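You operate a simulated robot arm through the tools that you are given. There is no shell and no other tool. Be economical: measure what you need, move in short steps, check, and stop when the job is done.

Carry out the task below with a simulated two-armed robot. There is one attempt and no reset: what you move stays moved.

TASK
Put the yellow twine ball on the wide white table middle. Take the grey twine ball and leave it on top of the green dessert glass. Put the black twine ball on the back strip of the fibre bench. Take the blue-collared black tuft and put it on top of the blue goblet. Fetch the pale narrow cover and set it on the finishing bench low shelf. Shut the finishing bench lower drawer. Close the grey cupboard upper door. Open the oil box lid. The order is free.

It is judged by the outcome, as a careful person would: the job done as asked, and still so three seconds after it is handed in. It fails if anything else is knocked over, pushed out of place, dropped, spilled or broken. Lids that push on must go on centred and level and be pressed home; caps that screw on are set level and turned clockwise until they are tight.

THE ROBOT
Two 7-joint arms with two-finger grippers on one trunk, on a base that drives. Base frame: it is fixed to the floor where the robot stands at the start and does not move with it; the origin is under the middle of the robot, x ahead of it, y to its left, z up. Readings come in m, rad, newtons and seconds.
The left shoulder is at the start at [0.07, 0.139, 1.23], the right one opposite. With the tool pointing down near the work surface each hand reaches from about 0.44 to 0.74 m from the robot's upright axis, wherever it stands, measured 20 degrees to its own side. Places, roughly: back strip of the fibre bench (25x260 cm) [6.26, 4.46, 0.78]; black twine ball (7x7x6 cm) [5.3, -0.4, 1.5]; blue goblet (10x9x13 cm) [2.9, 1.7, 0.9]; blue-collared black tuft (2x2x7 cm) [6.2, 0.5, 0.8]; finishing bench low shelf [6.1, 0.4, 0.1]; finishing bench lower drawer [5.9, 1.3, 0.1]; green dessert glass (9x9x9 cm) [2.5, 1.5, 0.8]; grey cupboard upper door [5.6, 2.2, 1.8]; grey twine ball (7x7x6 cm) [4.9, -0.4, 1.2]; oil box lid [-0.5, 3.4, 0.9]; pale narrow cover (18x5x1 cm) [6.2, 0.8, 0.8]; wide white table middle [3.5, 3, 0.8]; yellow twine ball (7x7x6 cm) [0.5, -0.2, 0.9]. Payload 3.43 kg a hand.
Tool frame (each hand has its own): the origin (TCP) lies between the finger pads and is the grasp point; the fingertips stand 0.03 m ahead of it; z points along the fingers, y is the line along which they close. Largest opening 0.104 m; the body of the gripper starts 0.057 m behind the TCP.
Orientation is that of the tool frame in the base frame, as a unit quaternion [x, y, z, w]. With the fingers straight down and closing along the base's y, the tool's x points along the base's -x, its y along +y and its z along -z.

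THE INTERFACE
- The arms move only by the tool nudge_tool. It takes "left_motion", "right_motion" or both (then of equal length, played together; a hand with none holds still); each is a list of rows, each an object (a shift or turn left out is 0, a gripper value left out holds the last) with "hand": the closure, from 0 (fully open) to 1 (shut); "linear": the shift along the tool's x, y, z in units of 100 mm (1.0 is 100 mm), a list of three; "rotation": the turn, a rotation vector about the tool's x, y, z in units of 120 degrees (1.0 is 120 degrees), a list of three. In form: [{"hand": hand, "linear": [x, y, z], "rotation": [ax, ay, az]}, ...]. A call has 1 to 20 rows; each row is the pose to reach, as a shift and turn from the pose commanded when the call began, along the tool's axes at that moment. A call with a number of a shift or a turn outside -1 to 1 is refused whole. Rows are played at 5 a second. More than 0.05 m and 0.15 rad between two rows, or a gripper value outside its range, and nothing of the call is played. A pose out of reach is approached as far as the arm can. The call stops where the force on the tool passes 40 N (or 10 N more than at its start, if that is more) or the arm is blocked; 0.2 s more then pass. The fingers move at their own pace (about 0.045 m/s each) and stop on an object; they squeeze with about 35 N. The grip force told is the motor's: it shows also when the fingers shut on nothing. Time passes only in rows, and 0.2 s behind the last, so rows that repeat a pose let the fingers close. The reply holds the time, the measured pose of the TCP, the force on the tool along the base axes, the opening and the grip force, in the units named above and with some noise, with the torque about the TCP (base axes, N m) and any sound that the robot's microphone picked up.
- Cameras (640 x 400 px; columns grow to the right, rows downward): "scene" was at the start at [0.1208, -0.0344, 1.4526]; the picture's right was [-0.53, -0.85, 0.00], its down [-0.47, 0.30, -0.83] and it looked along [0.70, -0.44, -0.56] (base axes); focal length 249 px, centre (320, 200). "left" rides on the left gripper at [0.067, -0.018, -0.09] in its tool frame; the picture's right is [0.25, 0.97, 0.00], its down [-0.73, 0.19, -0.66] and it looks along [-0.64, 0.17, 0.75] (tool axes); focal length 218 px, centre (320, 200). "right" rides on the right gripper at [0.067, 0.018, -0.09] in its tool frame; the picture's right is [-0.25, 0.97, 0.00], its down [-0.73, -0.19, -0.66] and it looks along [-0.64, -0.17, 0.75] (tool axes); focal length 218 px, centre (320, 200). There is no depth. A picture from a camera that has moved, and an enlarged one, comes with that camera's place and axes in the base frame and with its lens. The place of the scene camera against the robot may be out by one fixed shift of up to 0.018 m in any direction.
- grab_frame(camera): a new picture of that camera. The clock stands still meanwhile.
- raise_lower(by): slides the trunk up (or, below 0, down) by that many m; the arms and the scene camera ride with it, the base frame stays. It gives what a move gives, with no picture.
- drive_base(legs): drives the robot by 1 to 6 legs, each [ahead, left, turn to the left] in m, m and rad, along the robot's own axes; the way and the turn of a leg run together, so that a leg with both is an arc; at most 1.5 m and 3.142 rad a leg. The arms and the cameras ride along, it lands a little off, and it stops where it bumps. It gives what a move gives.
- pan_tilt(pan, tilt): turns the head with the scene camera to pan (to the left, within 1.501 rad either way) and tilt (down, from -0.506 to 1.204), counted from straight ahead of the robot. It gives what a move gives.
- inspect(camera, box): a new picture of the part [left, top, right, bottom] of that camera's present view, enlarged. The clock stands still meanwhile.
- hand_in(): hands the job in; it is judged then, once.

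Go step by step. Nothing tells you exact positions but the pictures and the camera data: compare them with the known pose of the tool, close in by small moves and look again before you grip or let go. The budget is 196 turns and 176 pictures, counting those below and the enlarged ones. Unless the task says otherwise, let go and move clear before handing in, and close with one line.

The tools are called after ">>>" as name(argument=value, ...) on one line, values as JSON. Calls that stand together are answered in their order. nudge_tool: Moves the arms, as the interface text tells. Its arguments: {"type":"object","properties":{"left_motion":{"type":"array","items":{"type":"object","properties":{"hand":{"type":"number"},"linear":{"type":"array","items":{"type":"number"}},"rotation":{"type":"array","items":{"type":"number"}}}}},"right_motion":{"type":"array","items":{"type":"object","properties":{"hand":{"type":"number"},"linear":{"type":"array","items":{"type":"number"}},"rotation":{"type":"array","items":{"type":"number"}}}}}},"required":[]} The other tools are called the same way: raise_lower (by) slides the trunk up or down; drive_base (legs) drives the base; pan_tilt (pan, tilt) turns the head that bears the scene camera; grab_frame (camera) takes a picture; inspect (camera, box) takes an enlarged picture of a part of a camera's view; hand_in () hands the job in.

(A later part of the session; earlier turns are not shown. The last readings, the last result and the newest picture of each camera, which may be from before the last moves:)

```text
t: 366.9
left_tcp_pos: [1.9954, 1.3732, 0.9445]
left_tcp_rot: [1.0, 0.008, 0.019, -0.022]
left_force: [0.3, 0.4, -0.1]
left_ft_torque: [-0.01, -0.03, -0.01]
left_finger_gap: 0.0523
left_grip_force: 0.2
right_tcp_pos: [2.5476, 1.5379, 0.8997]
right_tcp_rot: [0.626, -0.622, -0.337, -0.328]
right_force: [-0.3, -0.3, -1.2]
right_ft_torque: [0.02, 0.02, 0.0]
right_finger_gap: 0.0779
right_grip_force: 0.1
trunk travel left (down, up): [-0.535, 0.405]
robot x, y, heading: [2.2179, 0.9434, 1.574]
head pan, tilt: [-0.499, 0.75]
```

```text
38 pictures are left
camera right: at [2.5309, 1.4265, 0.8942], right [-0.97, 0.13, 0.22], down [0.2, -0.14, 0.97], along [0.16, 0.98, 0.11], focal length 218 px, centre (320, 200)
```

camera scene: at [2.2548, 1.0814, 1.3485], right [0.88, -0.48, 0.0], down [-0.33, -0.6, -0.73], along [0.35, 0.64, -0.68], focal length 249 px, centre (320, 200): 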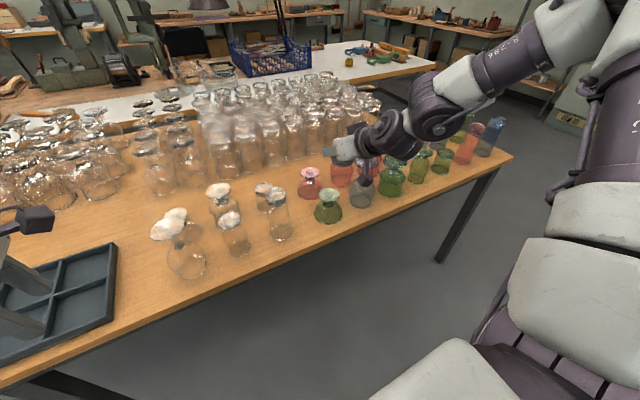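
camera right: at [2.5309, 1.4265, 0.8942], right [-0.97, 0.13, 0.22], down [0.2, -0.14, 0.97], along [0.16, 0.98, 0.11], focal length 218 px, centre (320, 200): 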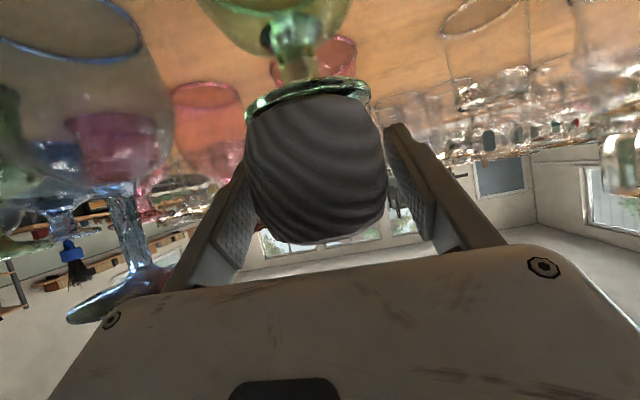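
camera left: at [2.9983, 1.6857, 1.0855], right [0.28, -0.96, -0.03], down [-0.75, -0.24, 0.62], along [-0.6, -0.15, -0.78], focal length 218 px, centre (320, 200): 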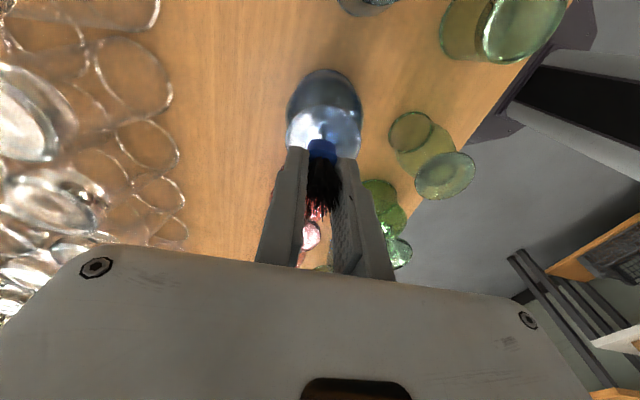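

The ball rests stably. Withdraw slowly along the finger direction.

>>> nudge_tool(right_motion=[{"hand": 0.2, "linear": [0, -0.03, -0.05]}, {"hand": 0.2, "linear": [0, -0.03, -0.15]}, {"linear": [0, -0.03, -0.3]}, {"linear": [0, -0.03, -0.5]}, {"linear": [0, -0.03, -0.75]}, {"linear": [0, -0.03, -1.0]}])

>>> grab_frame(camera="right")

```text
t: 368.3
left_tcp_pos: [1.9959, 1.372, 0.9456]
left_tcp_rot: [0.999, 0.007, 0.02, -0.023]
left_force: [0.5, -0.7, -0.2]
left_ft_torque: [0.01, 0.0, 0.01]
left_finger_gap: 0.0519
left_grip_force: 0.1
right_tcp_pos: [2.5529, 1.4551, 0.957]
right_tcp_rot: [0.626, -0.622, -0.337, -0.328]
right_force: [1.1, -0.2, 0.0]
right_ft_torque: [-0.01, 0.02, -0.01]
right_finger_gap: 0.0834
right_grip_force: 0.1
trunk travel left (down, up): [-0.535, 0.405]
robot x, y, heading: [2.2175, 0.9429, 1.568]
head pan, tilt: [-0.499, 0.75]
```

```text
37 pictures are left
camera right: at [2.5352, 1.3429, 0.9518], right [-0.97, 0.13, 0.22], down [0.2, -0.14, 0.97], along [0.16, 0.98, 0.11], focal length 218 px, centre (320, 200)
```

right: 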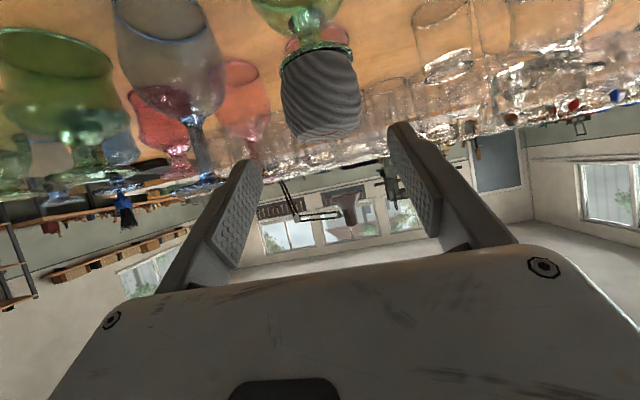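

The grey ball is on the dessert glass. Next the oil box: I'll raise up, back off and drive around the west end.

>>> raise_lower(by=0.3)

>>> drive_base(legs=[[-0.2, 0, 0], [0, 1.0, 0], [0, 0.85, 0], [1.3, 0, 0], [0.75, 0, 0]])

>>> pan_tilt(pan=0.9, tilt=0.6)

>>> grab_frame(camera="scene")

```text
t: 371.3
left_tcp_pos: [1.9965, 1.3732, 1.2452]
left_tcp_rot: [1.0, 0.008, 0.019, -0.023]
left_force: [-0.1, 0.6, 0.1]
left_ft_torque: [0.01, 0.01, 0.02]
left_finger_gap: 0.0519
left_grip_force: 0.1
right_tcp_pos: [2.5516, 1.4561, 1.2573]
right_tcp_rot: [0.626, -0.622, -0.336, -0.329]
right_force: [-0.3, -0.2, -0.2]
right_ft_torque: [-0.01, 0.02, 0.02]
right_finger_gap: 0.0834
right_grip_force: 0.0
trunk travel left (down, up): [-0.835, 0.105]
robot x, y, heading: [2.2237, 0.9465, 1.572]
head pan, tilt: [-0.499, 0.75]
```

```text
t: 391.6
left_tcp_pos: [0.3102, 3.3065, 1.2466]
left_tcp_rot: [0.999, -0.019, 0.02, -0.023]
left_force: [0.1, 0.5, 1.1]
left_ft_torque: [0.04, 0.0, 0.01]
left_finger_gap: 0.052
left_grip_force: 0.0
right_tcp_pos: [0.8713, 3.3613, 1.2582]
right_tcp_rot: [-0.609, 0.638, 0.328, 0.337]
right_force: [-0.7, -0.3, 0.6]
right_ft_torque: [0.01, 0.04, 0.0]
right_finger_gap: 0.0834
right_grip_force: 0.0
trunk travel left (down, up): [-0.835, 0.105]
robot x, y, heading: [0.5137, 2.8673, 1.521]
head pan, tilt: [-0.499, 0.75]
```

```text
t: 393.1
left_tcp_pos: [0.3104, 3.3082, 1.2452]
left_tcp_rot: [0.999, -0.019, 0.019, -0.023]
left_force: [0.5, 0.2, -0.1]
left_ft_torque: [0.01, 0.01, 0.04]
left_finger_gap: 0.0522
left_grip_force: 0.0
right_tcp_pos: [0.8709, 3.3611, 1.2579]
right_tcp_rot: [-0.609, 0.639, 0.327, 0.338]
right_force: [0.3, 0.8, 0.1]
right_ft_torque: [0.01, 0.01, 0.01]
right_finger_gap: 0.0834
right_grip_force: 0.0
trunk travel left (down, up): [-0.835, 0.105]
robot x, y, heading: [0.5109, 2.8681, 1.518]
head pan, tilt: [0.901, 0.6]
```

```text
36 pictures are left
camera scene: at [0.4433, 2.9907, 1.5613], right [0.66, 0.75, 0.0], down [0.42, -0.37, -0.82], along [-0.62, 0.55, -0.57], focal length 249 px, centre (320, 200)
```

scene: 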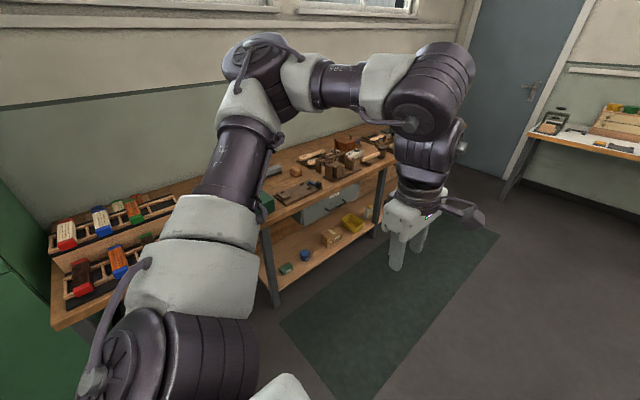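

The green oil box is on the west bench at about (−0.5, 3.4), hidden by my arm. I'll turn to face west and line up with it.

>>> drive_base(legs=[[0, 0, 1.62], [0, -0.5, 0]])

>>> pan_tilt(pan=0.0, tilt=0.6)

>>> grab_frame(camera="scene")

```text
t: 399.9
left_tcp_pos: [0.0898, 3.1583, 1.2458]
left_tcp_rot: [0.713, 0.7, -0.002, -0.031]
left_force: [-0.3, -0.6, 0.3]
left_ft_torque: [0.01, -0.03, -0.02]
left_finger_gap: 0.052
left_grip_force: 0.1
right_tcp_pos: [0.0242, 3.7184, 1.2581]
right_tcp_rot: [0.882, -0.011, -0.471, -0.002]
right_force: [1.0, 0.4, -0.8]
right_ft_torque: [0.01, -0.01, 0.0]
right_finger_gap: 0.0831
right_grip_force: 0.0
trunk travel left (down, up): [-0.835, 0.105]
robot x, y, heading: [0.5278, 3.3732, 3.116]
head pan, tilt: [0.901, 0.6]
```

```text
t: 401.1
left_tcp_pos: [0.0895, 3.1597, 1.2447]
left_tcp_rot: [0.712, 0.701, -0.003, -0.029]
left_force: [0.0, -0.2, 0.9]
left_ft_torque: [0.02, 0.0, 0.0]
left_finger_gap: 0.0521
left_grip_force: 0.0
right_tcp_pos: [0.0245, 3.7179, 1.2571]
right_tcp_rot: [0.882, -0.012, -0.47, -0.002]
right_force: [-0.1, 0.0, 0.2]
right_ft_torque: [-0.04, -0.01, 0.01]
right_finger_gap: 0.0832
right_grip_force: 0.1
trunk travel left (down, up): [-0.835, 0.105]
robot x, y, heading: [0.522, 3.3725, 3.114]
head pan, tilt: [0.0, 0.6]
```

```text
35 pictures are left
camera scene: at [0.3807, 3.3862, 1.5614], right [0.03, 1.0, 0.0], down [0.56, -0.02, -0.82], along [-0.82, 0.02, -0.57], focal length 249 px, centre (320, 200)
```

scene: 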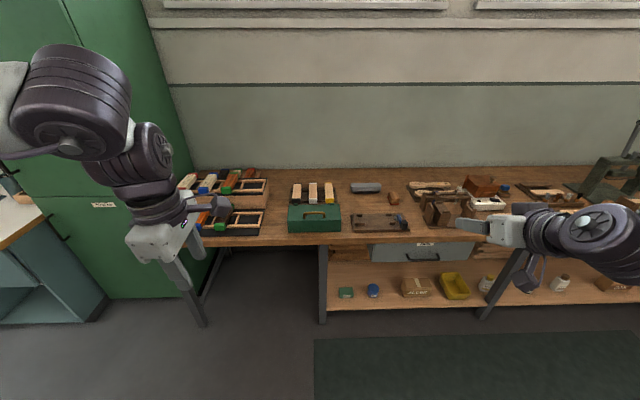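

>>> inspect(camera="scene", box=[270, 170, 370, 250])

```text
5.00 times, centred on (320, 210) of scene
camera zoom: at [0.3807, 3.3862, 1.5614], right [0.03, 1.0, 0.0], down [0.56, -0.02, -0.82], along [-0.82, 0.02, -0.57], focal length 1245 px, centre (320, 150)
```

zoom: 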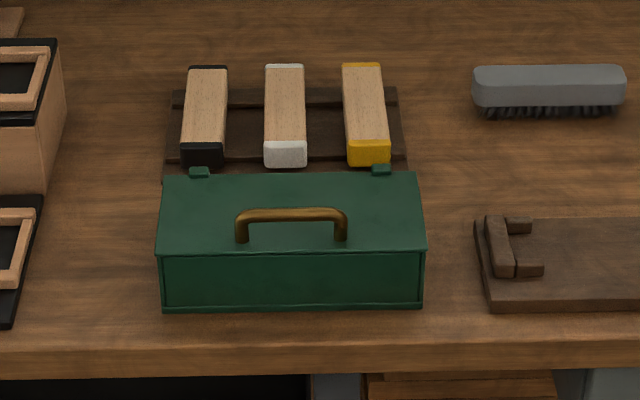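

The lid's hinges are at the back (x≈−0.535) and a brass handle bar runs along y at about (−0.44, 3.385), z≈0.925. The left hand already closes along x; I'll position it above the handle.

>>> drive_base(legs=[[0.4, -0.2, 0.028]])

>>> nudge_tool(left_motion=[{"hand": 0.6, "linear": [0, -0.2, 0.35]}, {"linear": [0, -0.4, 0.7]}, {"linear": [0, -0.6, 1.0]}])

>>> nudge_tool(left_motion=[{"linear": [0, -0.2, 0.3]}, {"linear": [0, -0.3, 0.7]}])

>>> grab_frame(camera="left")

>>> grab_frame(camera="scene")

```text
t: 403.8
left_tcp_pos: [-0.2963, 3.3534, 1.2441]
left_tcp_rot: [0.704, 0.71, -0.003, -0.03]
left_force: [0.8, -1.0, -0.9]
left_ft_torque: [-0.01, 0.04, 0.01]
left_finger_gap: 0.052
left_grip_force: 0.0
right_tcp_pos: [-0.3747, 3.911, 1.258]
right_tcp_rot: [0.882, 0.0, -0.47, 0.004]
right_force: [0.0, -0.6, 0.2]
right_ft_torque: [-0.03, -0.02, 0.0]
right_finger_gap: 0.0828
right_grip_force: 0.1
trunk travel left (down, up): [-0.835, 0.105]
robot x, y, heading: [0.1308, 3.5758, 3.134]
head pan, tilt: [0.0, 0.6]
```

```text
t: 404.6
left_tcp_pos: [-0.367, 3.358, 1.1467]
left_tcp_rot: [0.704, 0.71, -0.002, -0.03]
left_force: [-0.4, 1.0, 0.7]
left_ft_torque: [-0.03, -0.04, 0.0]
left_finger_gap: 0.0416
left_grip_force: 0.1
right_tcp_pos: [-0.3795, 3.9124, 1.2568]
right_tcp_rot: [0.883, -0.001, -0.469, 0.005]
right_force: [-0.6, 0.8, -0.6]
right_ft_torque: [0.01, 0.0, 0.0]
right_finger_gap: 0.0832
right_grip_force: 0.1
trunk travel left (down, up): [-0.835, 0.105]
robot x, y, heading: [0.1289, 3.5752, 3.136]
head pan, tilt: [0.0, 0.6]
```

```text
t: 405.2
left_tcp_pos: [-0.3988, 3.3607, 1.0775]
left_tcp_rot: [0.704, 0.71, -0.003, -0.029]
left_force: [-1.1, 0.0, -0.8]
left_ft_torque: [-0.02, -0.03, 0.0]
left_finger_gap: 0.0416
left_grip_force: 0.0
right_tcp_pos: [-0.3807, 3.9097, 1.2562]
right_tcp_rot: [0.883, 0.0, -0.469, 0.004]
right_force: [-0.2, 0.3, 0.7]
right_ft_torque: [0.02, -0.04, 0.0]
right_finger_gap: 0.0832
right_grip_force: 0.0
trunk travel left (down, up): [-0.835, 0.105]
robot x, y, heading: [0.1279, 3.5732, 3.135]
head pan, tilt: [0.0, 0.6]
```

```text
33 pictures are left
camera left: at [-0.4136, 3.4242, 1.1711], right [0.96, 0.26, -0.03], down [0.22, -0.75, 0.62], along [0.14, -0.6, -0.78], focal length 218 px, centre (320, 200)
```

left: 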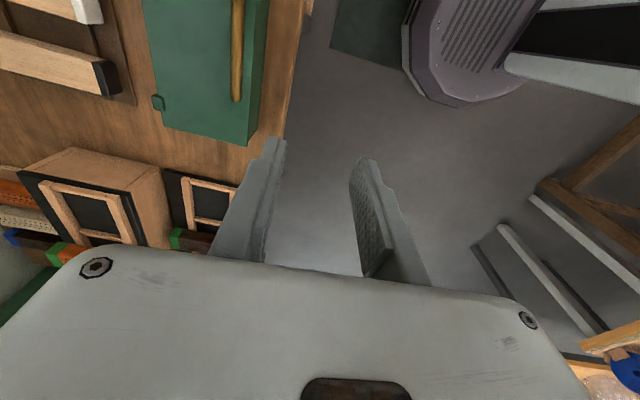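

```text
32 pictures are left
camera scene: at [-0.0161, 3.5889, 1.5611], right [0.01, 1.0, 0.0], down [0.57, 0.0, -0.82], along [-0.82, 0.01, -0.57], focal length 249 px, centre (320, 200)
```

scene: 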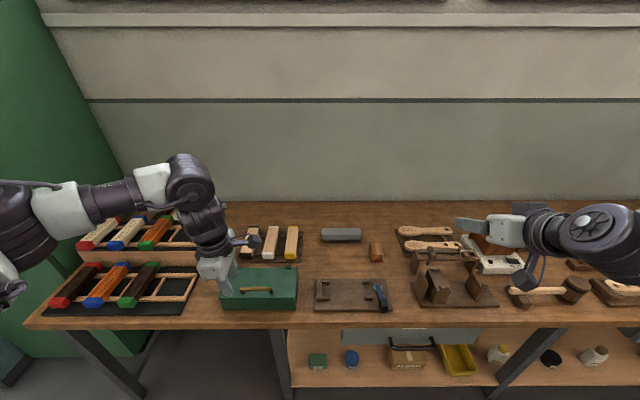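

From the wrist camera the handle bar is at x≈−0.487, y 3.34–3.43 and the hinge at x≈−0.587. Move over it and lower.

>>> nudge_tool(left_motion=[{"linear": [0.1, -0.35, 0.15]}, {"linear": [0.15, -0.65, 0.4]}, {"linear": [0.2, -0.84, 0.7]}, {"linear": [0.2, -0.84, 0.9]}])

>>> grab_frame(camera="left")

```text
t: 406.2
left_tcp_pos: [-0.4833, 3.3873, 0.9942]
left_tcp_rot: [0.705, 0.709, -0.003, -0.03]
left_force: [0.4, 0.2, 0.7]
left_ft_torque: [0.0, 0.01, 0.0]
left_finger_gap: 0.0415
left_grip_force: 0.1
right_tcp_pos: [-0.3763, 3.9129, 1.258]
right_tcp_rot: [0.882, 0.0, -0.471, 0.004]
right_force: [0.3, 0.6, -0.3]
right_ft_torque: [-0.03, 0.02, -0.02]
right_finger_gap: 0.0831
right_grip_force: 0.1
trunk travel left (down, up): [-0.835, 0.105]
robot x, y, heading: [0.1302, 3.573, 3.141]
head pan, tilt: [0.0, 0.6]
```

```text
31 pictures are left
camera left: at [-0.4989, 3.4504, 1.0877], right [0.96, 0.26, -0.04], down [0.23, -0.75, 0.62], along [0.13, -0.6, -0.78], focal length 218 px, centre (320, 200)
```

left: 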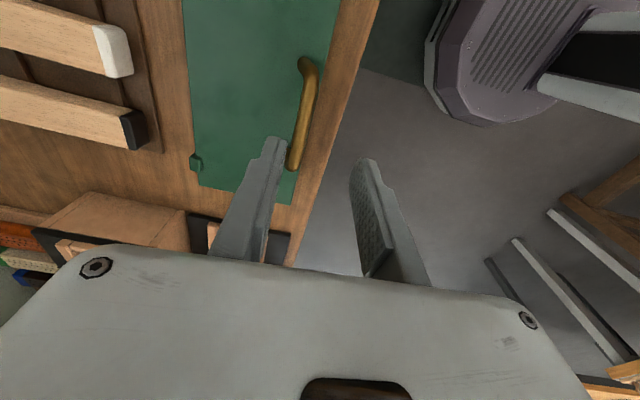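

The bar centre is at (−0.505, 3.39), z≈0.91. Shift 2 cm and descend until the tips straddle it.

>>> nudge_tool(left_motion=[{"linear": [0, -0.19, 0]}, {"linear": [0, -0.19, 0.25]}, {"linear": [0, -0.19, 0.5]}, {"linear": [0, -0.19, 0.62]}])

>>> grab_frame(camera="left")

```text
t: 407.2
left_tcp_pos: [-0.5061, 3.3854, 0.9331]
left_tcp_rot: [0.704, 0.71, -0.002, -0.029]
left_force: [-0.2, -0.9, -1.0]
left_ft_torque: [0.0, 0.02, -0.01]
left_finger_gap: 0.0416
left_grip_force: 0.1
right_tcp_pos: [-0.3767, 3.9119, 1.2575]
right_tcp_rot: [0.883, -0.002, -0.47, 0.004]
right_force: [-0.3, -0.1, 0.6]
right_ft_torque: [-0.01, -0.02, -0.01]
right_finger_gap: 0.0833
right_grip_force: 0.0
trunk travel left (down, up): [-0.835, 0.105]
robot x, y, heading: [0.131, 3.5739, 3.135]
head pan, tilt: [0.0, 0.6]
```

```text
30 pictures are left
camera left: at [-0.5213, 3.4483, 1.0266], right [0.96, 0.26, -0.03], down [0.23, -0.75, 0.62], along [0.14, -0.6, -0.78], focal length 218 px, centre (320, 200)
```

left: 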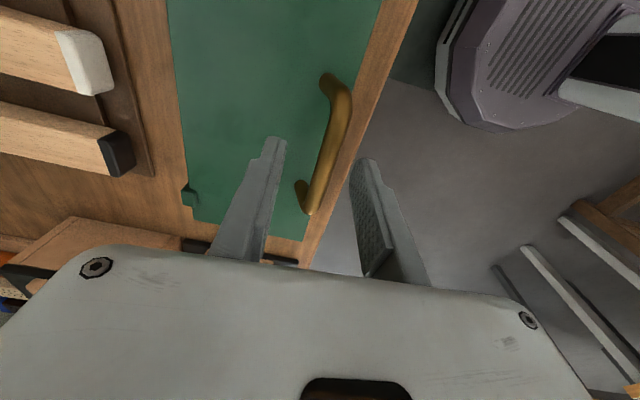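

The bar is centred between the fingertips at z≈0.906. Lower another 1 cm and close.

>>> nudge_tool(left_motion=[{"linear": [0, 0.02, 0.06]}, {"linear": [0, 0.02, 0.1]}, {"hand": 1, "linear": [0, 0.02, 0.1]}, {"hand": 1, "linear": [0, 0.02, 0.1]}, {"hand": 1, "linear": [0, 0.02, 0.1]}, {"hand": 1, "linear": [0, 0.02, 0.1]}])

>>> grab_frame(camera="left")

```text
t: 408.6
left_tcp_pos: [-0.5043, 3.386, 0.9236]
left_tcp_rot: [0.704, 0.709, -0.003, -0.029]
left_force: [0.7, 0.4, 0.3]
left_ft_torque: [-0.01, 0.0, -0.03]
left_finger_gap: 0.0
left_grip_force: 35.1
right_tcp_pos: [-0.378, 3.9114, 1.2582]
right_tcp_rot: [0.883, -0.002, -0.47, 0.003]
right_force: [-0.5, -0.2, 0.1]
right_ft_torque: [0.0, 0.03, -0.01]
right_finger_gap: 0.0833
right_grip_force: 0.2
trunk travel left (down, up): [-0.835, 0.105]
robot x, y, heading: [0.1337, 3.5748, 3.135]
head pan, tilt: [0.0, 0.6]
```

```text
29 pictures are left
camera left: at [-0.5199, 3.4497, 1.017], right [0.96, 0.26, -0.03], down [0.23, -0.75, 0.62], along [0.14, -0.6, -0.78], focal length 218 px, centre (320, 200)
```

left: 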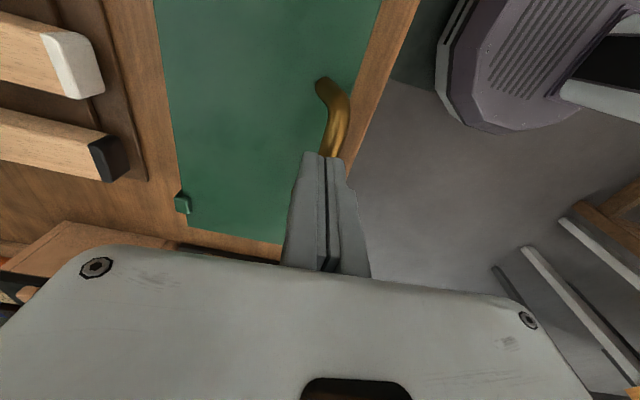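

The fingers closed above the bar, so it is lower than I thought (≈0.875). Open, go down 2.5 cm and close again.

>>> nudge_tool(left_motion=[{"hand": 0.6, "linear": [0, 0, 0]}, {"hand": 0.6, "linear": [0, 0, 0]}, {"hand": 0.6, "linear": [0, 0.05, 0]}, {"hand": 0.6, "linear": [0, 0.06, 0.1]}, {"hand": 0.6, "linear": [0, 0.06, 0.2]}, {"hand": 0.6, "linear": [0, 0.06, 0.24]}])

>>> grab_frame(camera="left")

```text
t: 410.0
left_tcp_pos: [-0.5007, 3.3861, 0.8992]
left_tcp_rot: [0.704, 0.71, -0.003, -0.03]
left_force: [-0.2, 0.2, -0.2]
left_ft_torque: [-0.02, -0.02, 0.05]
left_finger_gap: 0.0415
left_grip_force: 0.0
right_tcp_pos: [-0.3777, 3.9121, 1.2566]
right_tcp_rot: [0.883, -0.002, -0.47, 0.004]
right_force: [0.4, 0.0, 0.2]
right_ft_torque: [-0.01, 0.04, 0.01]
right_finger_gap: 0.0836
right_grip_force: 0.0
trunk travel left (down, up): [-0.835, 0.105]
robot x, y, heading: [0.1297, 3.5755, 3.139]
head pan, tilt: [0.0, 0.6]
```

```text
28 pictures are left
camera left: at [-0.5157, 3.4498, 0.9923], right [0.96, 0.26, -0.03], down [0.23, -0.75, 0.62], along [0.14, -0.61, -0.78], focal length 218 px, centre (320, 200)
```

left: 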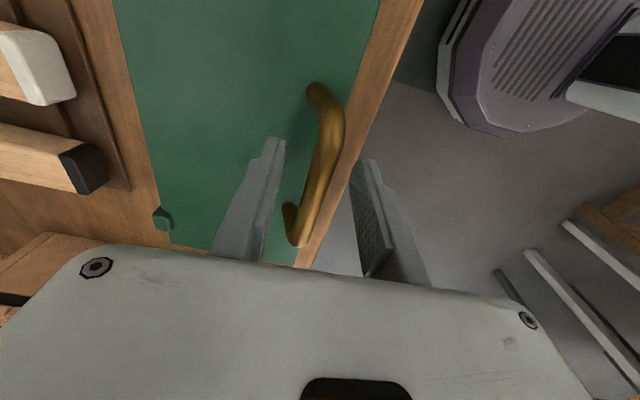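

Now the bar lies between tips and TCP. Close.

>>> nudge_tool(left_motion=[{"hand": 1}, {"hand": 1}, {"hand": 1}, {"hand": 1}])

```text
t: 411.0
left_tcp_pos: [-0.5009, 3.3866, 0.8982]
left_tcp_rot: [0.705, 0.709, -0.002, -0.029]
left_force: [-4.3, -0.6, 0.5]
left_ft_torque: [-0.12, -0.01, -0.56]
left_finger_gap: 0.0122
left_grip_force: 45.0
right_tcp_pos: [-0.378, 3.9126, 1.2565]
right_tcp_rot: [0.883, -0.002, -0.47, 0.003]
right_force: [0.9, 0.0, -0.5]
right_ft_torque: [0.01, 0.01, -0.01]
right_finger_gap: 0.0831
right_grip_force: 0.1
trunk travel left (down, up): [-0.835, 0.105]
robot x, y, heading: [0.1321, 3.5744, 3.133]
head pan, tilt: [0.0, 0.6]
```

The handle is gripped (12 mm). I'll lift along the lid's arc about the rear hinge, first to about 60°.

>>> nudge_tool(left_motion=[{"linear": [0.005, -0.049, -0.126]}, {"linear": [0.01, -0.116, -0.245]}, {"linear": [0.014, -0.197, -0.353]}, {"linear": [0.018, -0.29, -0.447]}, {"linear": [0.02, -0.4, -0.533]}, {"linear": [0.024, -0.518, -0.603]}, {"linear": [0.026, -0.642, -0.657]}, {"linear": [0.028, -0.772, -0.693]}])

>>> inspect(camera="scene", box=[180, 220, 340, 330])

```text
t: 412.8
left_tcp_pos: [-0.5542, 3.3861, 0.9697]
left_tcp_rot: [0.704, 0.709, -0.005, -0.031]
left_force: [7.8, 8.5, 10.4]
left_ft_torque: [0.33, -0.08, -0.09]
left_finger_gap: 0.012
left_grip_force: 45.1
left hand out of reach, approached as far as the arm can: row 7, 8
right_tcp_pos: [-0.3743, 3.913, 1.2592]
right_tcp_rot: [0.882, -0.001, -0.472, 0.005]
right_force: [0.0, 0.3, 0.0]
right_ft_torque: [-0.03, -0.02, 0.01]
right_finger_gap: 0.0833
right_grip_force: 0.0
trunk travel left (down, up): [-0.835, 0.105]
robot x, y, heading: [0.1289, 3.5757, 3.139]
head pan, tilt: [0.0, 0.6]
```

```text
3.64 times, centred on (260, 275) of scene
camera zoom: at [-0.0089, 3.5919, 1.5618], right [0.01, 1.0, 0.0], down [0.56, -0.01, -0.83], along [-0.83, 0.0, -0.56], focal length 905 px, centre (538, -73)
```

zoom: 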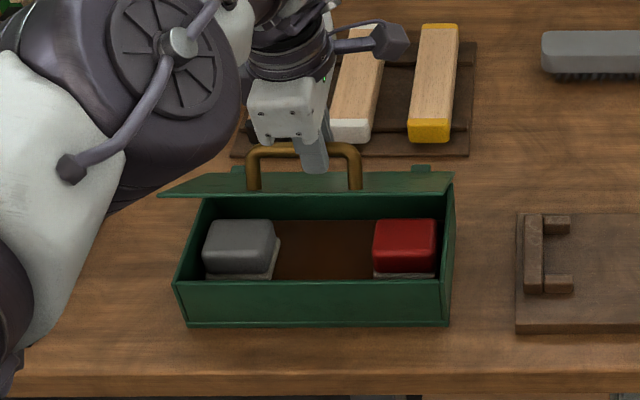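

The lid is about half open; the arm is at its reach, so I'll drive the base ahead slowly to continue the arc.

>>> drive_base(legs=[[0.045, 0, 0]])

>>> drive_base(legs=[[0.03, 0, 0]])

>>> inspect(camera="scene", box=[180, 220, 340, 330])

```text
t: 413.7
left_tcp_pos: [-0.5842, 3.3862, 0.9752]
left_tcp_rot: [0.703, 0.71, -0.006, -0.034]
left_force: [10.4, -1.3, 30.9]
left_ft_torque: [0.88, -0.21, -0.15]
left_finger_gap: 0.0124
left_grip_force: 44.7
right_tcp_pos: [-0.4018, 3.9148, 1.2581]
right_tcp_rot: [0.882, -0.001, -0.472, 0.004]
right_force: [-0.2, 0.7, 0.0]
right_ft_torque: [-0.04, -0.01, 0.04]
right_finger_gap: 0.0834
right_grip_force: 0.1
trunk travel left (down, up): [-0.835, 0.105]
robot x, y, heading: [0.0998, 3.5788, 3.138]
head pan, tilt: [0.0, 0.6]
stopped in leg 1: the force on the tool passed its limit at 49 N (the readings are from after the stop); the commanded pose is now the measured one
```

```text
t: 414.7
left_tcp_pos: [-0.6183, 3.3858, 0.9747]
left_tcp_rot: [0.704, 0.709, -0.009, -0.038]
left_force: [2.0, 0.3, 16.8]
left_ft_torque: [0.19, -0.19, 0.05]
left_finger_gap: 0.0121
left_grip_force: 44.9
right_tcp_pos: [-0.4324, 3.9124, 1.2588]
right_tcp_rot: [0.882, -0.001, -0.471, 0.005]
right_force: [0.0, -0.2, 0.1]
right_ft_torque: [-0.05, -0.04, 0.04]
right_finger_gap: 0.0832
right_grip_force: 0.0
trunk travel left (down, up): [-0.835, 0.105]
robot x, y, heading: [0.0734, 3.5752, 3.136]
head pan, tilt: [0.0, 0.6]
stopped in leg 1: the force on the tool passed its limit at 50 N (the readings are from after the stop); the commanded pose is now the measured one
```

```text
3.64 times, centred on (260, 275) of scene
camera zoom: at [-0.0684, 3.5907, 1.5614], right [0.01, 1.0, 0.0], down [0.56, 0.0, -0.83], along [-0.83, 0.01, -0.56], focal length 905 px, centre (538, -73)
```

zoom: 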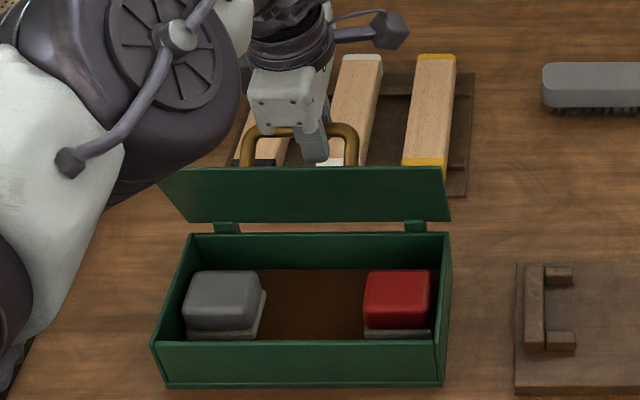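

About 80–85° open. Ease upward 4 mm and continue past vertical.

>>> nudge_tool(left_motion=[{"linear": [0, -0.03, -0.04]}, {"linear": [0, -0.1, -0.03]}])

>>> drive_base(legs=[[0.025, 0, 0]])

>>> inspect(camera="scene", box=[180, 220, 340, 330])

```text
t: 415.3
left_tcp_pos: [-0.6181, 3.3869, 0.9754]
left_tcp_rot: [0.704, 0.71, -0.006, -0.035]
left_force: [0.4, -0.7, -1.5]
left_ft_torque: [-1.06, -0.01, 0.16]
left_finger_gap: 0.0123
left_grip_force: 44.9
left hand out of reach, approached as far as the arm can: row 2
right_tcp_pos: [-0.4345, 3.9123, 1.2571]
right_tcp_rot: [0.883, -0.001, -0.47, 0.005]
right_force: [0.4, 0.1, -0.1]
right_ft_torque: [-0.01, 0.03, 0.0]
right_finger_gap: 0.0832
right_grip_force: 0.2
trunk travel left (down, up): [-0.835, 0.105]
robot x, y, heading: [0.0766, 3.5776, 3.132]
head pan, tilt: [0.0, 0.6]
```

```text
t: 416.1
left_tcp_pos: [-0.6397, 3.3877, 0.9762]
left_tcp_rot: [0.704, 0.709, -0.005, -0.036]
left_force: [5.0, 2.0, -12.0]
left_ft_torque: [-0.21, -0.15, 0.04]
left_finger_gap: 0.0125
left_grip_force: 45.6
right_tcp_pos: [-0.4551, 3.9114, 1.2585]
right_tcp_rot: [0.882, -0.001, -0.471, 0.004]
right_force: [0.4, -0.2, -0.2]
right_ft_torque: [0.02, 0.0, -0.01]
right_finger_gap: 0.0832
right_grip_force: 0.0
trunk travel left (down, up): [-0.835, 0.105]
robot x, y, heading: [0.0473, 3.5785, 3.133]
head pan, tilt: [0.0, 0.6]
```

```text
3.64 times, centred on (260, 275) of scene
camera zoom: at [-0.091, 3.5886, 1.5615], right [0.01, 1.0, 0.0], down [0.56, 0.0, -0.83], along [-0.83, 0.01, -0.56], focal length 905 px, centre (538, -73)
```

zoom: 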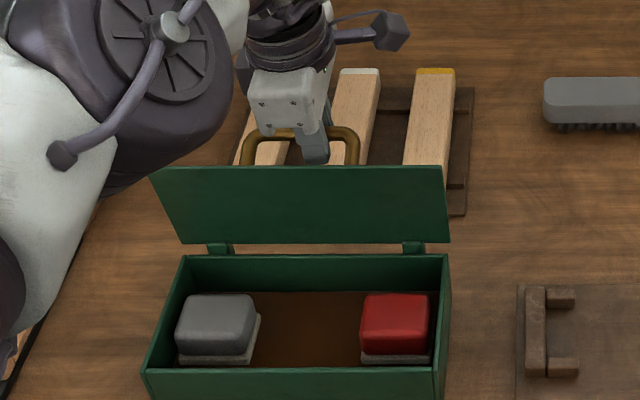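

About 80° by geometry; continue another 25°, easing down along the arc.

>>> nudge_tool(left_motion=[{"linear": [0, 0, 0.04]}])

>>> drive_base(legs=[[0.025, 0, 0]])

>>> nudge_tool(left_motion=[{"linear": [0, 0, 0.06]}])

>>> drive_base(legs=[[0.022, 0, 0]])

>>> inspect(camera="scene", box=[180, 220, 340, 330])

```text
t: 416.5
left_tcp_pos: [-0.643, 3.3874, 0.9759]
left_tcp_rot: [0.703, 0.71, -0.008, -0.039]
left_force: [-6.8, -3.2, 18.4]
left_ft_torque: [-0.3, 0.22, 0.25]
left_finger_gap: 0.0121
left_grip_force: 44.8
right_tcp_pos: [-0.456, 3.9124, 1.2589]
right_tcp_rot: [0.882, -0.002, -0.471, 0.004]
right_force: [-0.1, 0.1, 0.0]
right_ft_torque: [0.0, -0.03, 0.01]
right_finger_gap: 0.0831
right_grip_force: 0.0
trunk travel left (down, up): [-0.835, 0.105]
robot x, y, heading: [0.0478, 3.5762, 3.137]
head pan, tilt: [0.0, 0.6]
```

```text
t: 417.3
left_tcp_pos: [-0.6617, 3.387, 0.9682]
left_tcp_rot: [0.704, 0.709, -0.002, -0.036]
left_force: [5.9, -5.9, -13.5]
left_ft_torque: [-0.25, 0.11, 0.25]
left_finger_gap: 0.0124
left_grip_force: 45.3
right_tcp_pos: [-0.4787, 3.9096, 1.2607]
right_tcp_rot: [0.882, 0.0, -0.472, 0.004]
right_force: [0.8, 0.2, 0.0]
right_ft_torque: [0.0, -0.01, -0.02]
right_finger_gap: 0.0831
right_grip_force: 0.1
trunk travel left (down, up): [-0.835, 0.105]
robot x, y, heading: [0.0261, 3.5758, 3.134]
head pan, tilt: [0.0, 0.6]
```

```text
t: 417.7
left_tcp_pos: [-0.6678, 3.3862, 0.9671]
left_tcp_rot: [0.703, 0.71, -0.007, -0.038]
left_force: [-11.4, -5.6, 19.4]
left_ft_torque: [-0.53, 0.26, 0.2]
left_finger_gap: 0.0124
left_grip_force: 44.5
right_tcp_pos: [-0.4842, 3.9117, 1.2583]
right_tcp_rot: [0.882, -0.001, -0.471, 0.005]
right_force: [0.6, -0.2, -0.3]
right_ft_torque: [0.01, 0.0, 0.02]
right_finger_gap: 0.0832
right_grip_force: 0.1
trunk travel left (down, up): [-0.835, 0.105]
robot x, y, heading: [0.0226, 3.5788, 3.134]
head pan, tilt: [0.0, 0.6]
```

```text
t: 418.5
left_tcp_pos: [-0.6826, 3.3864, 0.9576]
left_tcp_rot: [0.704, 0.71, 0.003, -0.032]
left_force: [20.3, -6.2, -10.7]
left_ft_torque: [-0.68, -0.11, 0.04]
left_finger_gap: 0.0125
left_grip_force: 44.7
right_tcp_pos: [-0.5065, 3.9099, 1.2576]
right_tcp_rot: [0.882, -0.001, -0.471, 0.003]
right_force: [-0.4, 0.5, 0.6]
right_ft_torque: [0.01, 0.02, -0.04]
right_finger_gap: 0.0831
right_grip_force: 0.1
trunk travel left (down, up): [-0.835, 0.105]
robot x, y, heading: [0.0026, 3.5779, 3.138]
head pan, tilt: [0.0, 0.6]
```

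```text
3.64 times, centred on (260, 275) of scene
camera zoom: at [-0.142, 3.5874, 1.5607], right [0.01, 1.0, 0.0], down [0.57, 0.0, -0.82], along [-0.82, 0.01, -0.57], focal length 905 px, centre (538, -73)
```

zoom: 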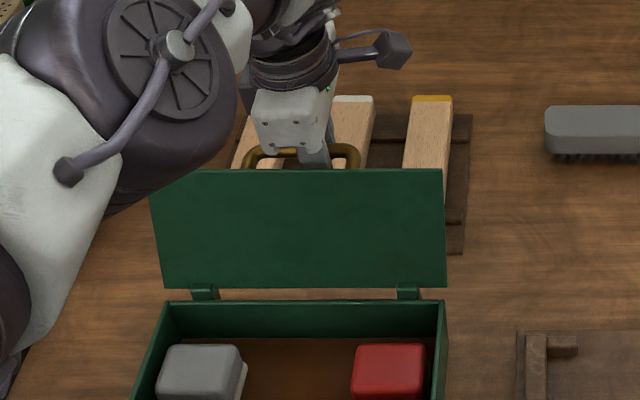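

The lid is now past vertical (~105°) and near its stop. Open the fingers only slightly and rise straight up.

>>> nudge_tool(left_motion=[{"hand": 0.82, "linear": [0, 0, 0]}, {"hand": 0.78, "linear": [0, 0, 0]}, {"hand": 0.78, "linear": [0, 0.02, 0]}, {"hand": 0.78, "linear": [0, 0.02, -0.1]}, {"hand": 0.78, "linear": [0, 0.02, -0.25]}, {"hand": 0.78, "linear": [0, 0.02, -0.5]}, {"hand": 0.78, "linear": [0, 0.02, -0.8]}])

>>> raise_lower(by=0.1)

>>> inspect(camera="scene", box=[180, 220, 340, 330])

```text
t: 420.1
left_tcp_pos: [-0.6748, 3.3841, 1.0378]
left_tcp_rot: [0.704, 0.71, 0.001, -0.03]
left_force: [0.5, 0.1, 0.5]
left_ft_torque: [-0.02, -0.03, 0.01]
left_finger_gap: 0.023
left_grip_force: 0.1
right_tcp_pos: [-0.5047, 3.912, 1.2584]
right_tcp_rot: [0.882, 0.0, -0.471, 0.005]
right_force: [-0.1, 0.3, -0.3]
right_ft_torque: [-0.01, 0.03, 0.0]
right_finger_gap: 0.0832
right_grip_force: 0.0
trunk travel left (down, up): [-0.835, 0.105]
robot x, y, heading: [0.0007, 3.5779, 3.138]
head pan, tilt: [0.0, 0.6]
```

```text
t: 421.5
left_tcp_pos: [-0.6747, 3.3849, 1.1377]
left_tcp_rot: [0.704, 0.709, 0.001, -0.031]
left_force: [0.5, 0.3, 0.5]
left_ft_torque: [-0.02, -0.02, 0.01]
left_finger_gap: 0.0231
left_grip_force: 0.0
right_tcp_pos: [-0.5045, 3.9121, 1.3586]
right_tcp_rot: [0.883, -0.001, -0.47, 0.004]
right_force: [0.4, 0.0, 0.4]
right_ft_torque: [-0.01, 0.02, -0.02]
right_finger_gap: 0.083
right_grip_force: 0.1
trunk travel left (down, up): [-0.935, 0.005]
robot x, y, heading: [0.0041, 3.5771, 3.133]
head pan, tilt: [0.0, 0.6]
```

```text
3.64 times, centred on (260, 275) of scene
camera zoom: at [-0.1412, 3.5901, 1.6613], right [0.01, 1.0, 0.0], down [0.56, 0.0, -0.83], along [-0.82, 0.01, -0.56], focal length 905 px, centre (538, -73)
```

zoom: 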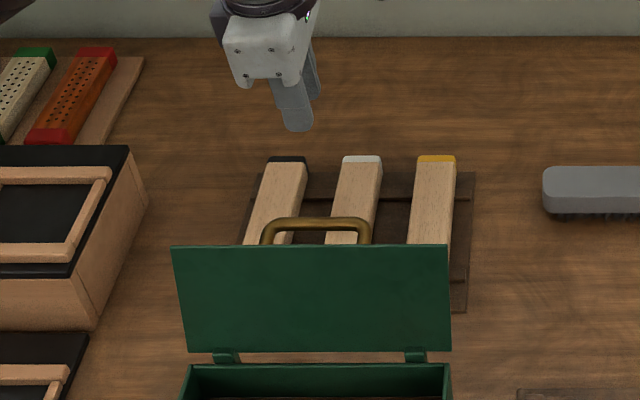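

The lid stands open. Last item: the black ball. I'll back out and drive the known route to the wall shelves.

>>> drive_base(legs=[[-0.5, 0, 0], [0, 0, 1.575], [1.4, 0, 0], [1.4, 0, 0], [0, 0, 1.57]])

```text
t: 445.4
left_tcp_pos: [1.2795, 0.9582, 1.137]
left_tcp_rot: [0.716, -0.698, 0.031, 0.001]
left_force: [-0.2, 0.6, 1.0]
left_ft_torque: [-0.02, -0.01, 0.02]
left_finger_gap: 0.0231
left_grip_force: 0.0
right_tcp_pos: [1.118, 0.4265, 1.358]
right_tcp_rot: [-0.008, 0.883, 0.01, 0.47]
right_force: [0.0, 0.1, 1.2]
right_ft_torque: [0.04, -0.01, 0.0]
right_finger_gap: 0.0833
right_grip_force: 0.1
trunk travel left (down, up): [-0.935, 0.005]
robot x, y, heading: [0.6013, 0.7556, 0.012]
head pan, tilt: [0.0, 0.6]
```

I'll tuck the left arm and raise and centre the right hand for the middle shelf, then drive east.

>>> nudge_tool(left_motion=[{"linear": [0, 0.25, 0]}, {"linear": [0, 0.5, 0]}, {"linear": [0, 0.75, 0]}, {"linear": [0, 1.0, 0]}], right_motion=[{"hand": 0, "linear": [-0.2, 0.12, -0.14]}, {"linear": [-0.42, 0.25, -0.28]}, {"linear": [-0.63, 0.38, -0.42]}, {"linear": [-0.83, 0.5, -0.559]}])

>>> nudge_tool(left_motion=[{"linear": [0, 0.3, 0]}, {"linear": [0, 0.6, 0]}, {"linear": [0, 0.9, 0]}, {"linear": [0, 1.0, 0]}], right_motion=[{"linear": [-0.05, 0.3, -0.03]}, {"linear": [-0.1, 0.6, -0.06]}, {"linear": [-0.12, 0.9, -0.08]}, {"linear": [-0.12, 1.0, -0.08]}])

>>> drive_base(legs=[[1.4, 0, 0], [1.4, 0, -0.01], [1.4, 0, 0], [0.5, 0, 0]])

```text
t: 446.4
left_tcp_pos: [1.177, 0.9601, 1.1374]
left_tcp_rot: [0.715, -0.699, 0.032, 0.001]
left_force: [0.7, -0.4, 0.4]
left_ft_torque: [0.01, -0.03, 0.0]
left_finger_gap: 0.023
left_grip_force: 0.0
right_tcp_pos: [1.1129, 0.4781, 1.4593]
right_tcp_rot: [-0.008, 0.882, 0.008, 0.471]
right_force: [-1.0, 1.2, -0.7]
right_ft_torque: [0.0, 0.01, -0.01]
right_finger_gap: 0.1041
right_grip_force: 0.0
trunk travel left (down, up): [-0.935, 0.005]
robot x, y, heading: [0.6021, 0.7549, 0.007]
head pan, tilt: [0.0, 0.6]
```

```text
t: 447.4
left_tcp_pos: [1.0795, 0.9533, 1.1291]
left_tcp_rot: [0.715, -0.699, 0.031, 0.002]
left_force: [0.0, 0.9, 0.4]
left_ft_torque: [0.01, -0.02, 0.01]
left_finger_gap: 0.0231
left_grip_force: 0.0
right_tcp_pos: [1.1415, 0.5331, 1.4835]
right_tcp_rot: [-0.011, 0.883, 0.011, 0.47]
right_force: [0.3, 0.1, 0.0]
right_ft_torque: [-0.01, 0.0, 0.02]
right_finger_gap: 0.1042
right_grip_force: 0.1
right hand out of reach, approached as far as the arm can: row 2, 3, 4
trunk travel left (down, up): [-0.935, 0.005]
robot x, y, heading: [0.6062, 0.7553, 0.013]
head pan, tilt: [0.0, 0.6]
```

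```text
t: 469.8
left_tcp_pos: [5.7253, 0.9938, 1.1306]
left_tcp_rot: [0.719, -0.695, 0.033, 0.001]
left_force: [-0.3, -0.1, -0.2]
left_ft_torque: [0.02, 0.03, -0.04]
left_finger_gap: 0.0232
left_grip_force: 0.0
right_tcp_pos: [5.7917, 0.5744, 1.4839]
right_tcp_rot: [-0.012, 0.882, 0.01, 0.471]
right_force: [-0.3, 0.4, 0.5]
right_ft_torque: [0.01, -0.02, 0.01]
right_finger_gap: 0.1039
right_grip_force: 0.1
trunk travel left (down, up): [-0.935, 0.005]
robot x, y, heading: [5.2561, 0.791, 0.017]
head pan, tilt: [0.0, 0.6]
```

>>> drive_base(legs=[[0, 0, -1.588], [0, 0.21, 0], [0.3, 0, 0]])

>>> pan_tilt(pan=-0.25, tilt=0.3)

>>> grab_frame(camera="scene")

>>> grab_frame(camera="right")

```text
t: 477.1
left_tcp_pos: [5.659, 0.0166, 1.1302]
left_tcp_rot: [-0.005, 0.999, -0.022, -0.024]
left_force: [-0.2, 1.1, 0.5]
left_ft_torque: [-0.02, 0.0, -0.01]
left_finger_gap: 0.0229
left_grip_force: 0.2
right_tcp_pos: [5.2401, -0.0408, 1.4856]
right_tcp_rot: [0.621, 0.626, -0.328, 0.337]
right_force: [0.5, 0.6, -0.6]
right_ft_torque: [-0.02, 0.0, -0.03]
right_finger_gap: 0.104
right_grip_force: 0.1
trunk travel left (down, up): [-0.935, 0.005]
robot x, y, heading: [5.4664, 0.4898, -1.578]
head pan, tilt: [0.0, 0.6]
```

```text
t: 477.9
left_tcp_pos: [5.6593, 0.0127, 1.1288]
left_tcp_rot: [-0.005, 1.0, -0.02, -0.024]
left_force: [-0.1, 0.2, 0.4]
left_ft_torque: [-0.06, 0.01, 0.01]
left_finger_gap: 0.023
left_grip_force: 0.1
right_tcp_pos: [5.2391, -0.044, 1.4841]
right_tcp_rot: [0.622, 0.626, -0.328, 0.337]
right_force: [-0.5, 0.0, 0.2]
right_ft_torque: [0.03, 0.01, 0.03]
right_finger_gap: 0.1041
right_grip_force: 0.1
trunk travel left (down, up): [-0.935, 0.005]
robot x, y, heading: [5.4675, 0.4909, -1.572]
head pan, tilt: [-0.25, 0.3]
```

```text
22 pictures are left
camera scene: at [5.4402, 0.362, 1.6887], right [-0.97, 0.25, 0.0], down [0.07, 0.29, -0.95], along [-0.24, -0.92, -0.3], focal length 249 px, centre (320, 200)
```

scene: 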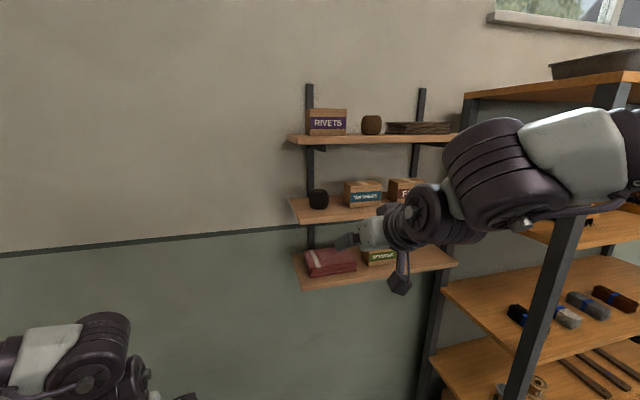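

```text
21 pictures are left
camera right: at [5.2553, 0.0683, 1.4772], right [0.97, -0.13, 0.22], down [-0.2, 0.14, 0.97], along [-0.16, -0.98, 0.11], focal length 218 px, centre (320, 200)
```

right: 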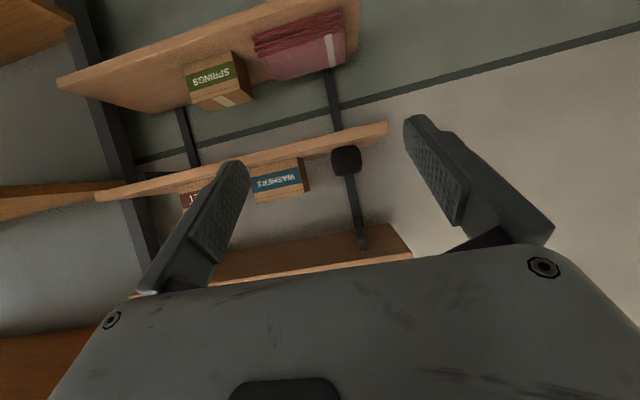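

Black ball: (5.251, −0.41, 1.457). Lower 1.4 cm, align and advance most of the way.

>>> raise_lower(by=-0.012)

>>> drive_base(legs=[[0.27, 0.01, 0]])

>>> grab_frame(camera="right")

```text
t: 478.4
left_tcp_pos: [5.6593, 0.0137, 1.1171]
left_tcp_rot: [-0.004, 1.0, -0.02, -0.024]
left_force: [-0.1, 0.3, -0.4]
left_ft_torque: [0.02, -0.03, 0.0]
left_finger_gap: 0.023
left_grip_force: 0.0
right_tcp_pos: [5.2393, -0.0429, 1.4715]
right_tcp_rot: [0.622, 0.626, -0.329, 0.337]
right_force: [0.2, 1.1, -1.4]
right_ft_torque: [-0.02, 0.02, 0.0]
right_finger_gap: 0.104
right_grip_force: 0.1
trunk travel left (down, up): [-0.923, 0.017]
robot x, y, heading: [5.4711, 0.4901, -1.572]
head pan, tilt: [-0.25, 0.3]
```

```text
t: 480.3
left_tcp_pos: [5.6689, -0.2473, 1.1189]
left_tcp_rot: [-0.005, 0.999, -0.022, -0.024]
left_force: [-0.3, 0.8, 0.3]
left_ft_torque: [-0.03, 0.01, -0.01]
left_finger_gap: 0.023
left_grip_force: 0.0
right_tcp_pos: [5.2493, -0.3032, 1.4738]
right_tcp_rot: [0.621, 0.626, -0.329, 0.338]
right_force: [-0.2, 0.7, 0.5]
right_ft_torque: [-0.03, 0.0, 0.01]
right_finger_gap: 0.1042
right_grip_force: 0.0
trunk travel left (down, up): [-0.923, 0.017]
robot x, y, heading: [5.4779, 0.2283, -1.576]
head pan, tilt: [-0.25, 0.3]
```

```text
20 pictures are left
camera right: at [5.2644, -0.191, 1.4667], right [0.97, -0.13, 0.22], down [-0.2, 0.14, 0.97], along [-0.15, -0.98, 0.11], focal length 218 px, centre (320, 200)
```

right: 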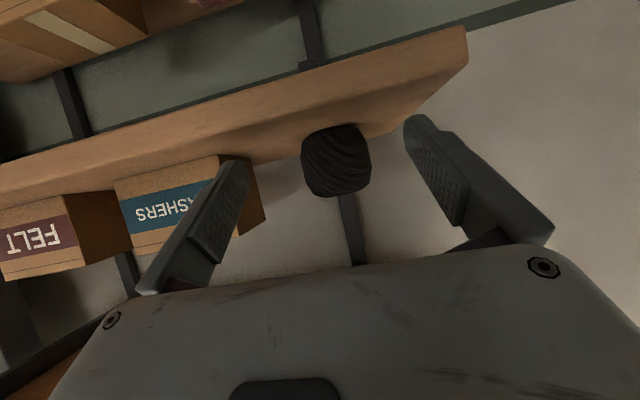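

>>> raise_lower(by=-0.007)

>>> drive_base(legs=[[0.106, 0.007, 0]])

>>> nudge_tool(right_motion=[{"hand": 1}, {"hand": 1}, {"hand": 1}, {"hand": 1}, {"hand": 1}])

>>> grab_frame(camera="right")

```text
t: 480.9
left_tcp_pos: [5.6682, -0.2485, 1.1125]
left_tcp_rot: [-0.006, 0.999, -0.021, -0.023]
left_force: [0.7, 0.7, -0.1]
left_ft_torque: [-0.03, -0.02, 0.03]
left_finger_gap: 0.0231
left_grip_force: 0.0
right_tcp_pos: [5.2495, -0.3059, 1.464]
right_tcp_rot: [0.621, 0.626, -0.329, 0.337]
right_force: [0.2, -0.3, 0.4]
right_ft_torque: [-0.02, -0.02, 0.02]
right_finger_gap: 0.1039
right_grip_force: 0.0
trunk travel left (down, up): [-0.916, 0.024]
robot x, y, heading: [5.4766, 0.227, -1.573]
head pan, tilt: [-0.25, 0.3]
```

```text
t: 482.1
left_tcp_pos: [5.6748, -0.3511, 1.1111]
left_tcp_rot: [-0.005, 0.999, -0.022, -0.023]
left_force: [-0.3, 0.2, 0.6]
left_ft_torque: [-0.02, -0.02, 0.01]
left_finger_gap: 0.0229
left_grip_force: 0.0
right_tcp_pos: [5.2552, -0.4065, 1.465]
right_tcp_rot: [0.621, 0.627, -0.328, 0.338]
right_force: [0.4, 0.7, 0.2]
right_ft_torque: [-0.06, 0.0, 0.0]
right_finger_gap: 0.104
right_grip_force: 0.0
trunk travel left (down, up): [-0.916, 0.024]
robot x, y, heading: [5.4824, 0.1222, -1.574]
head pan, tilt: [-0.25, 0.3]
```

```text
t: 483.3
left_tcp_pos: [5.6749, -0.3532, 1.1109]
left_tcp_rot: [-0.006, 1.0, -0.02, -0.023]
left_force: [-0.2, -0.1, -0.1]
left_ft_torque: [0.02, 0.04, -0.02]
left_finger_gap: 0.023
left_grip_force: 0.0
right_tcp_pos: [5.2561, -0.4109, 1.4645]
right_tcp_rot: [0.621, 0.626, -0.328, 0.338]
right_force: [-0.3, -0.8, 2.4]
right_ft_torque: [-0.01, -0.09, 0.01]
right_finger_gap: 0.0628
right_grip_force: 35.0
trunk travel left (down, up): [-0.916, 0.024]
robot x, y, heading: [5.4834, 0.1228, -1.572]
head pan, tilt: [-0.25, 0.3]
```

```text
19 pictures are left
camera right: at [5.2714, -0.2984, 1.4586], right [0.97, -0.13, 0.22], down [-0.2, 0.14, 0.97], along [-0.15, -0.98, 0.11], focal length 218 px, centre (320, 200)
```

right: 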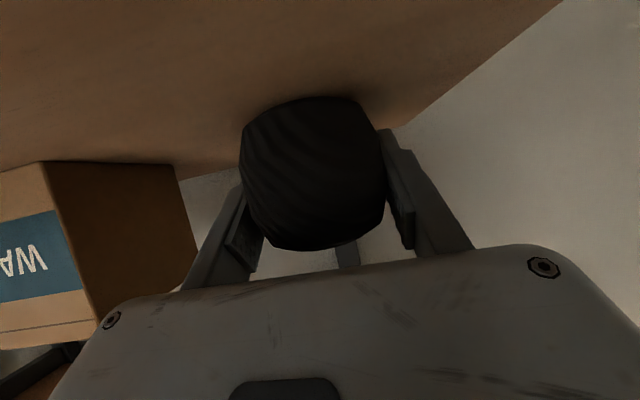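

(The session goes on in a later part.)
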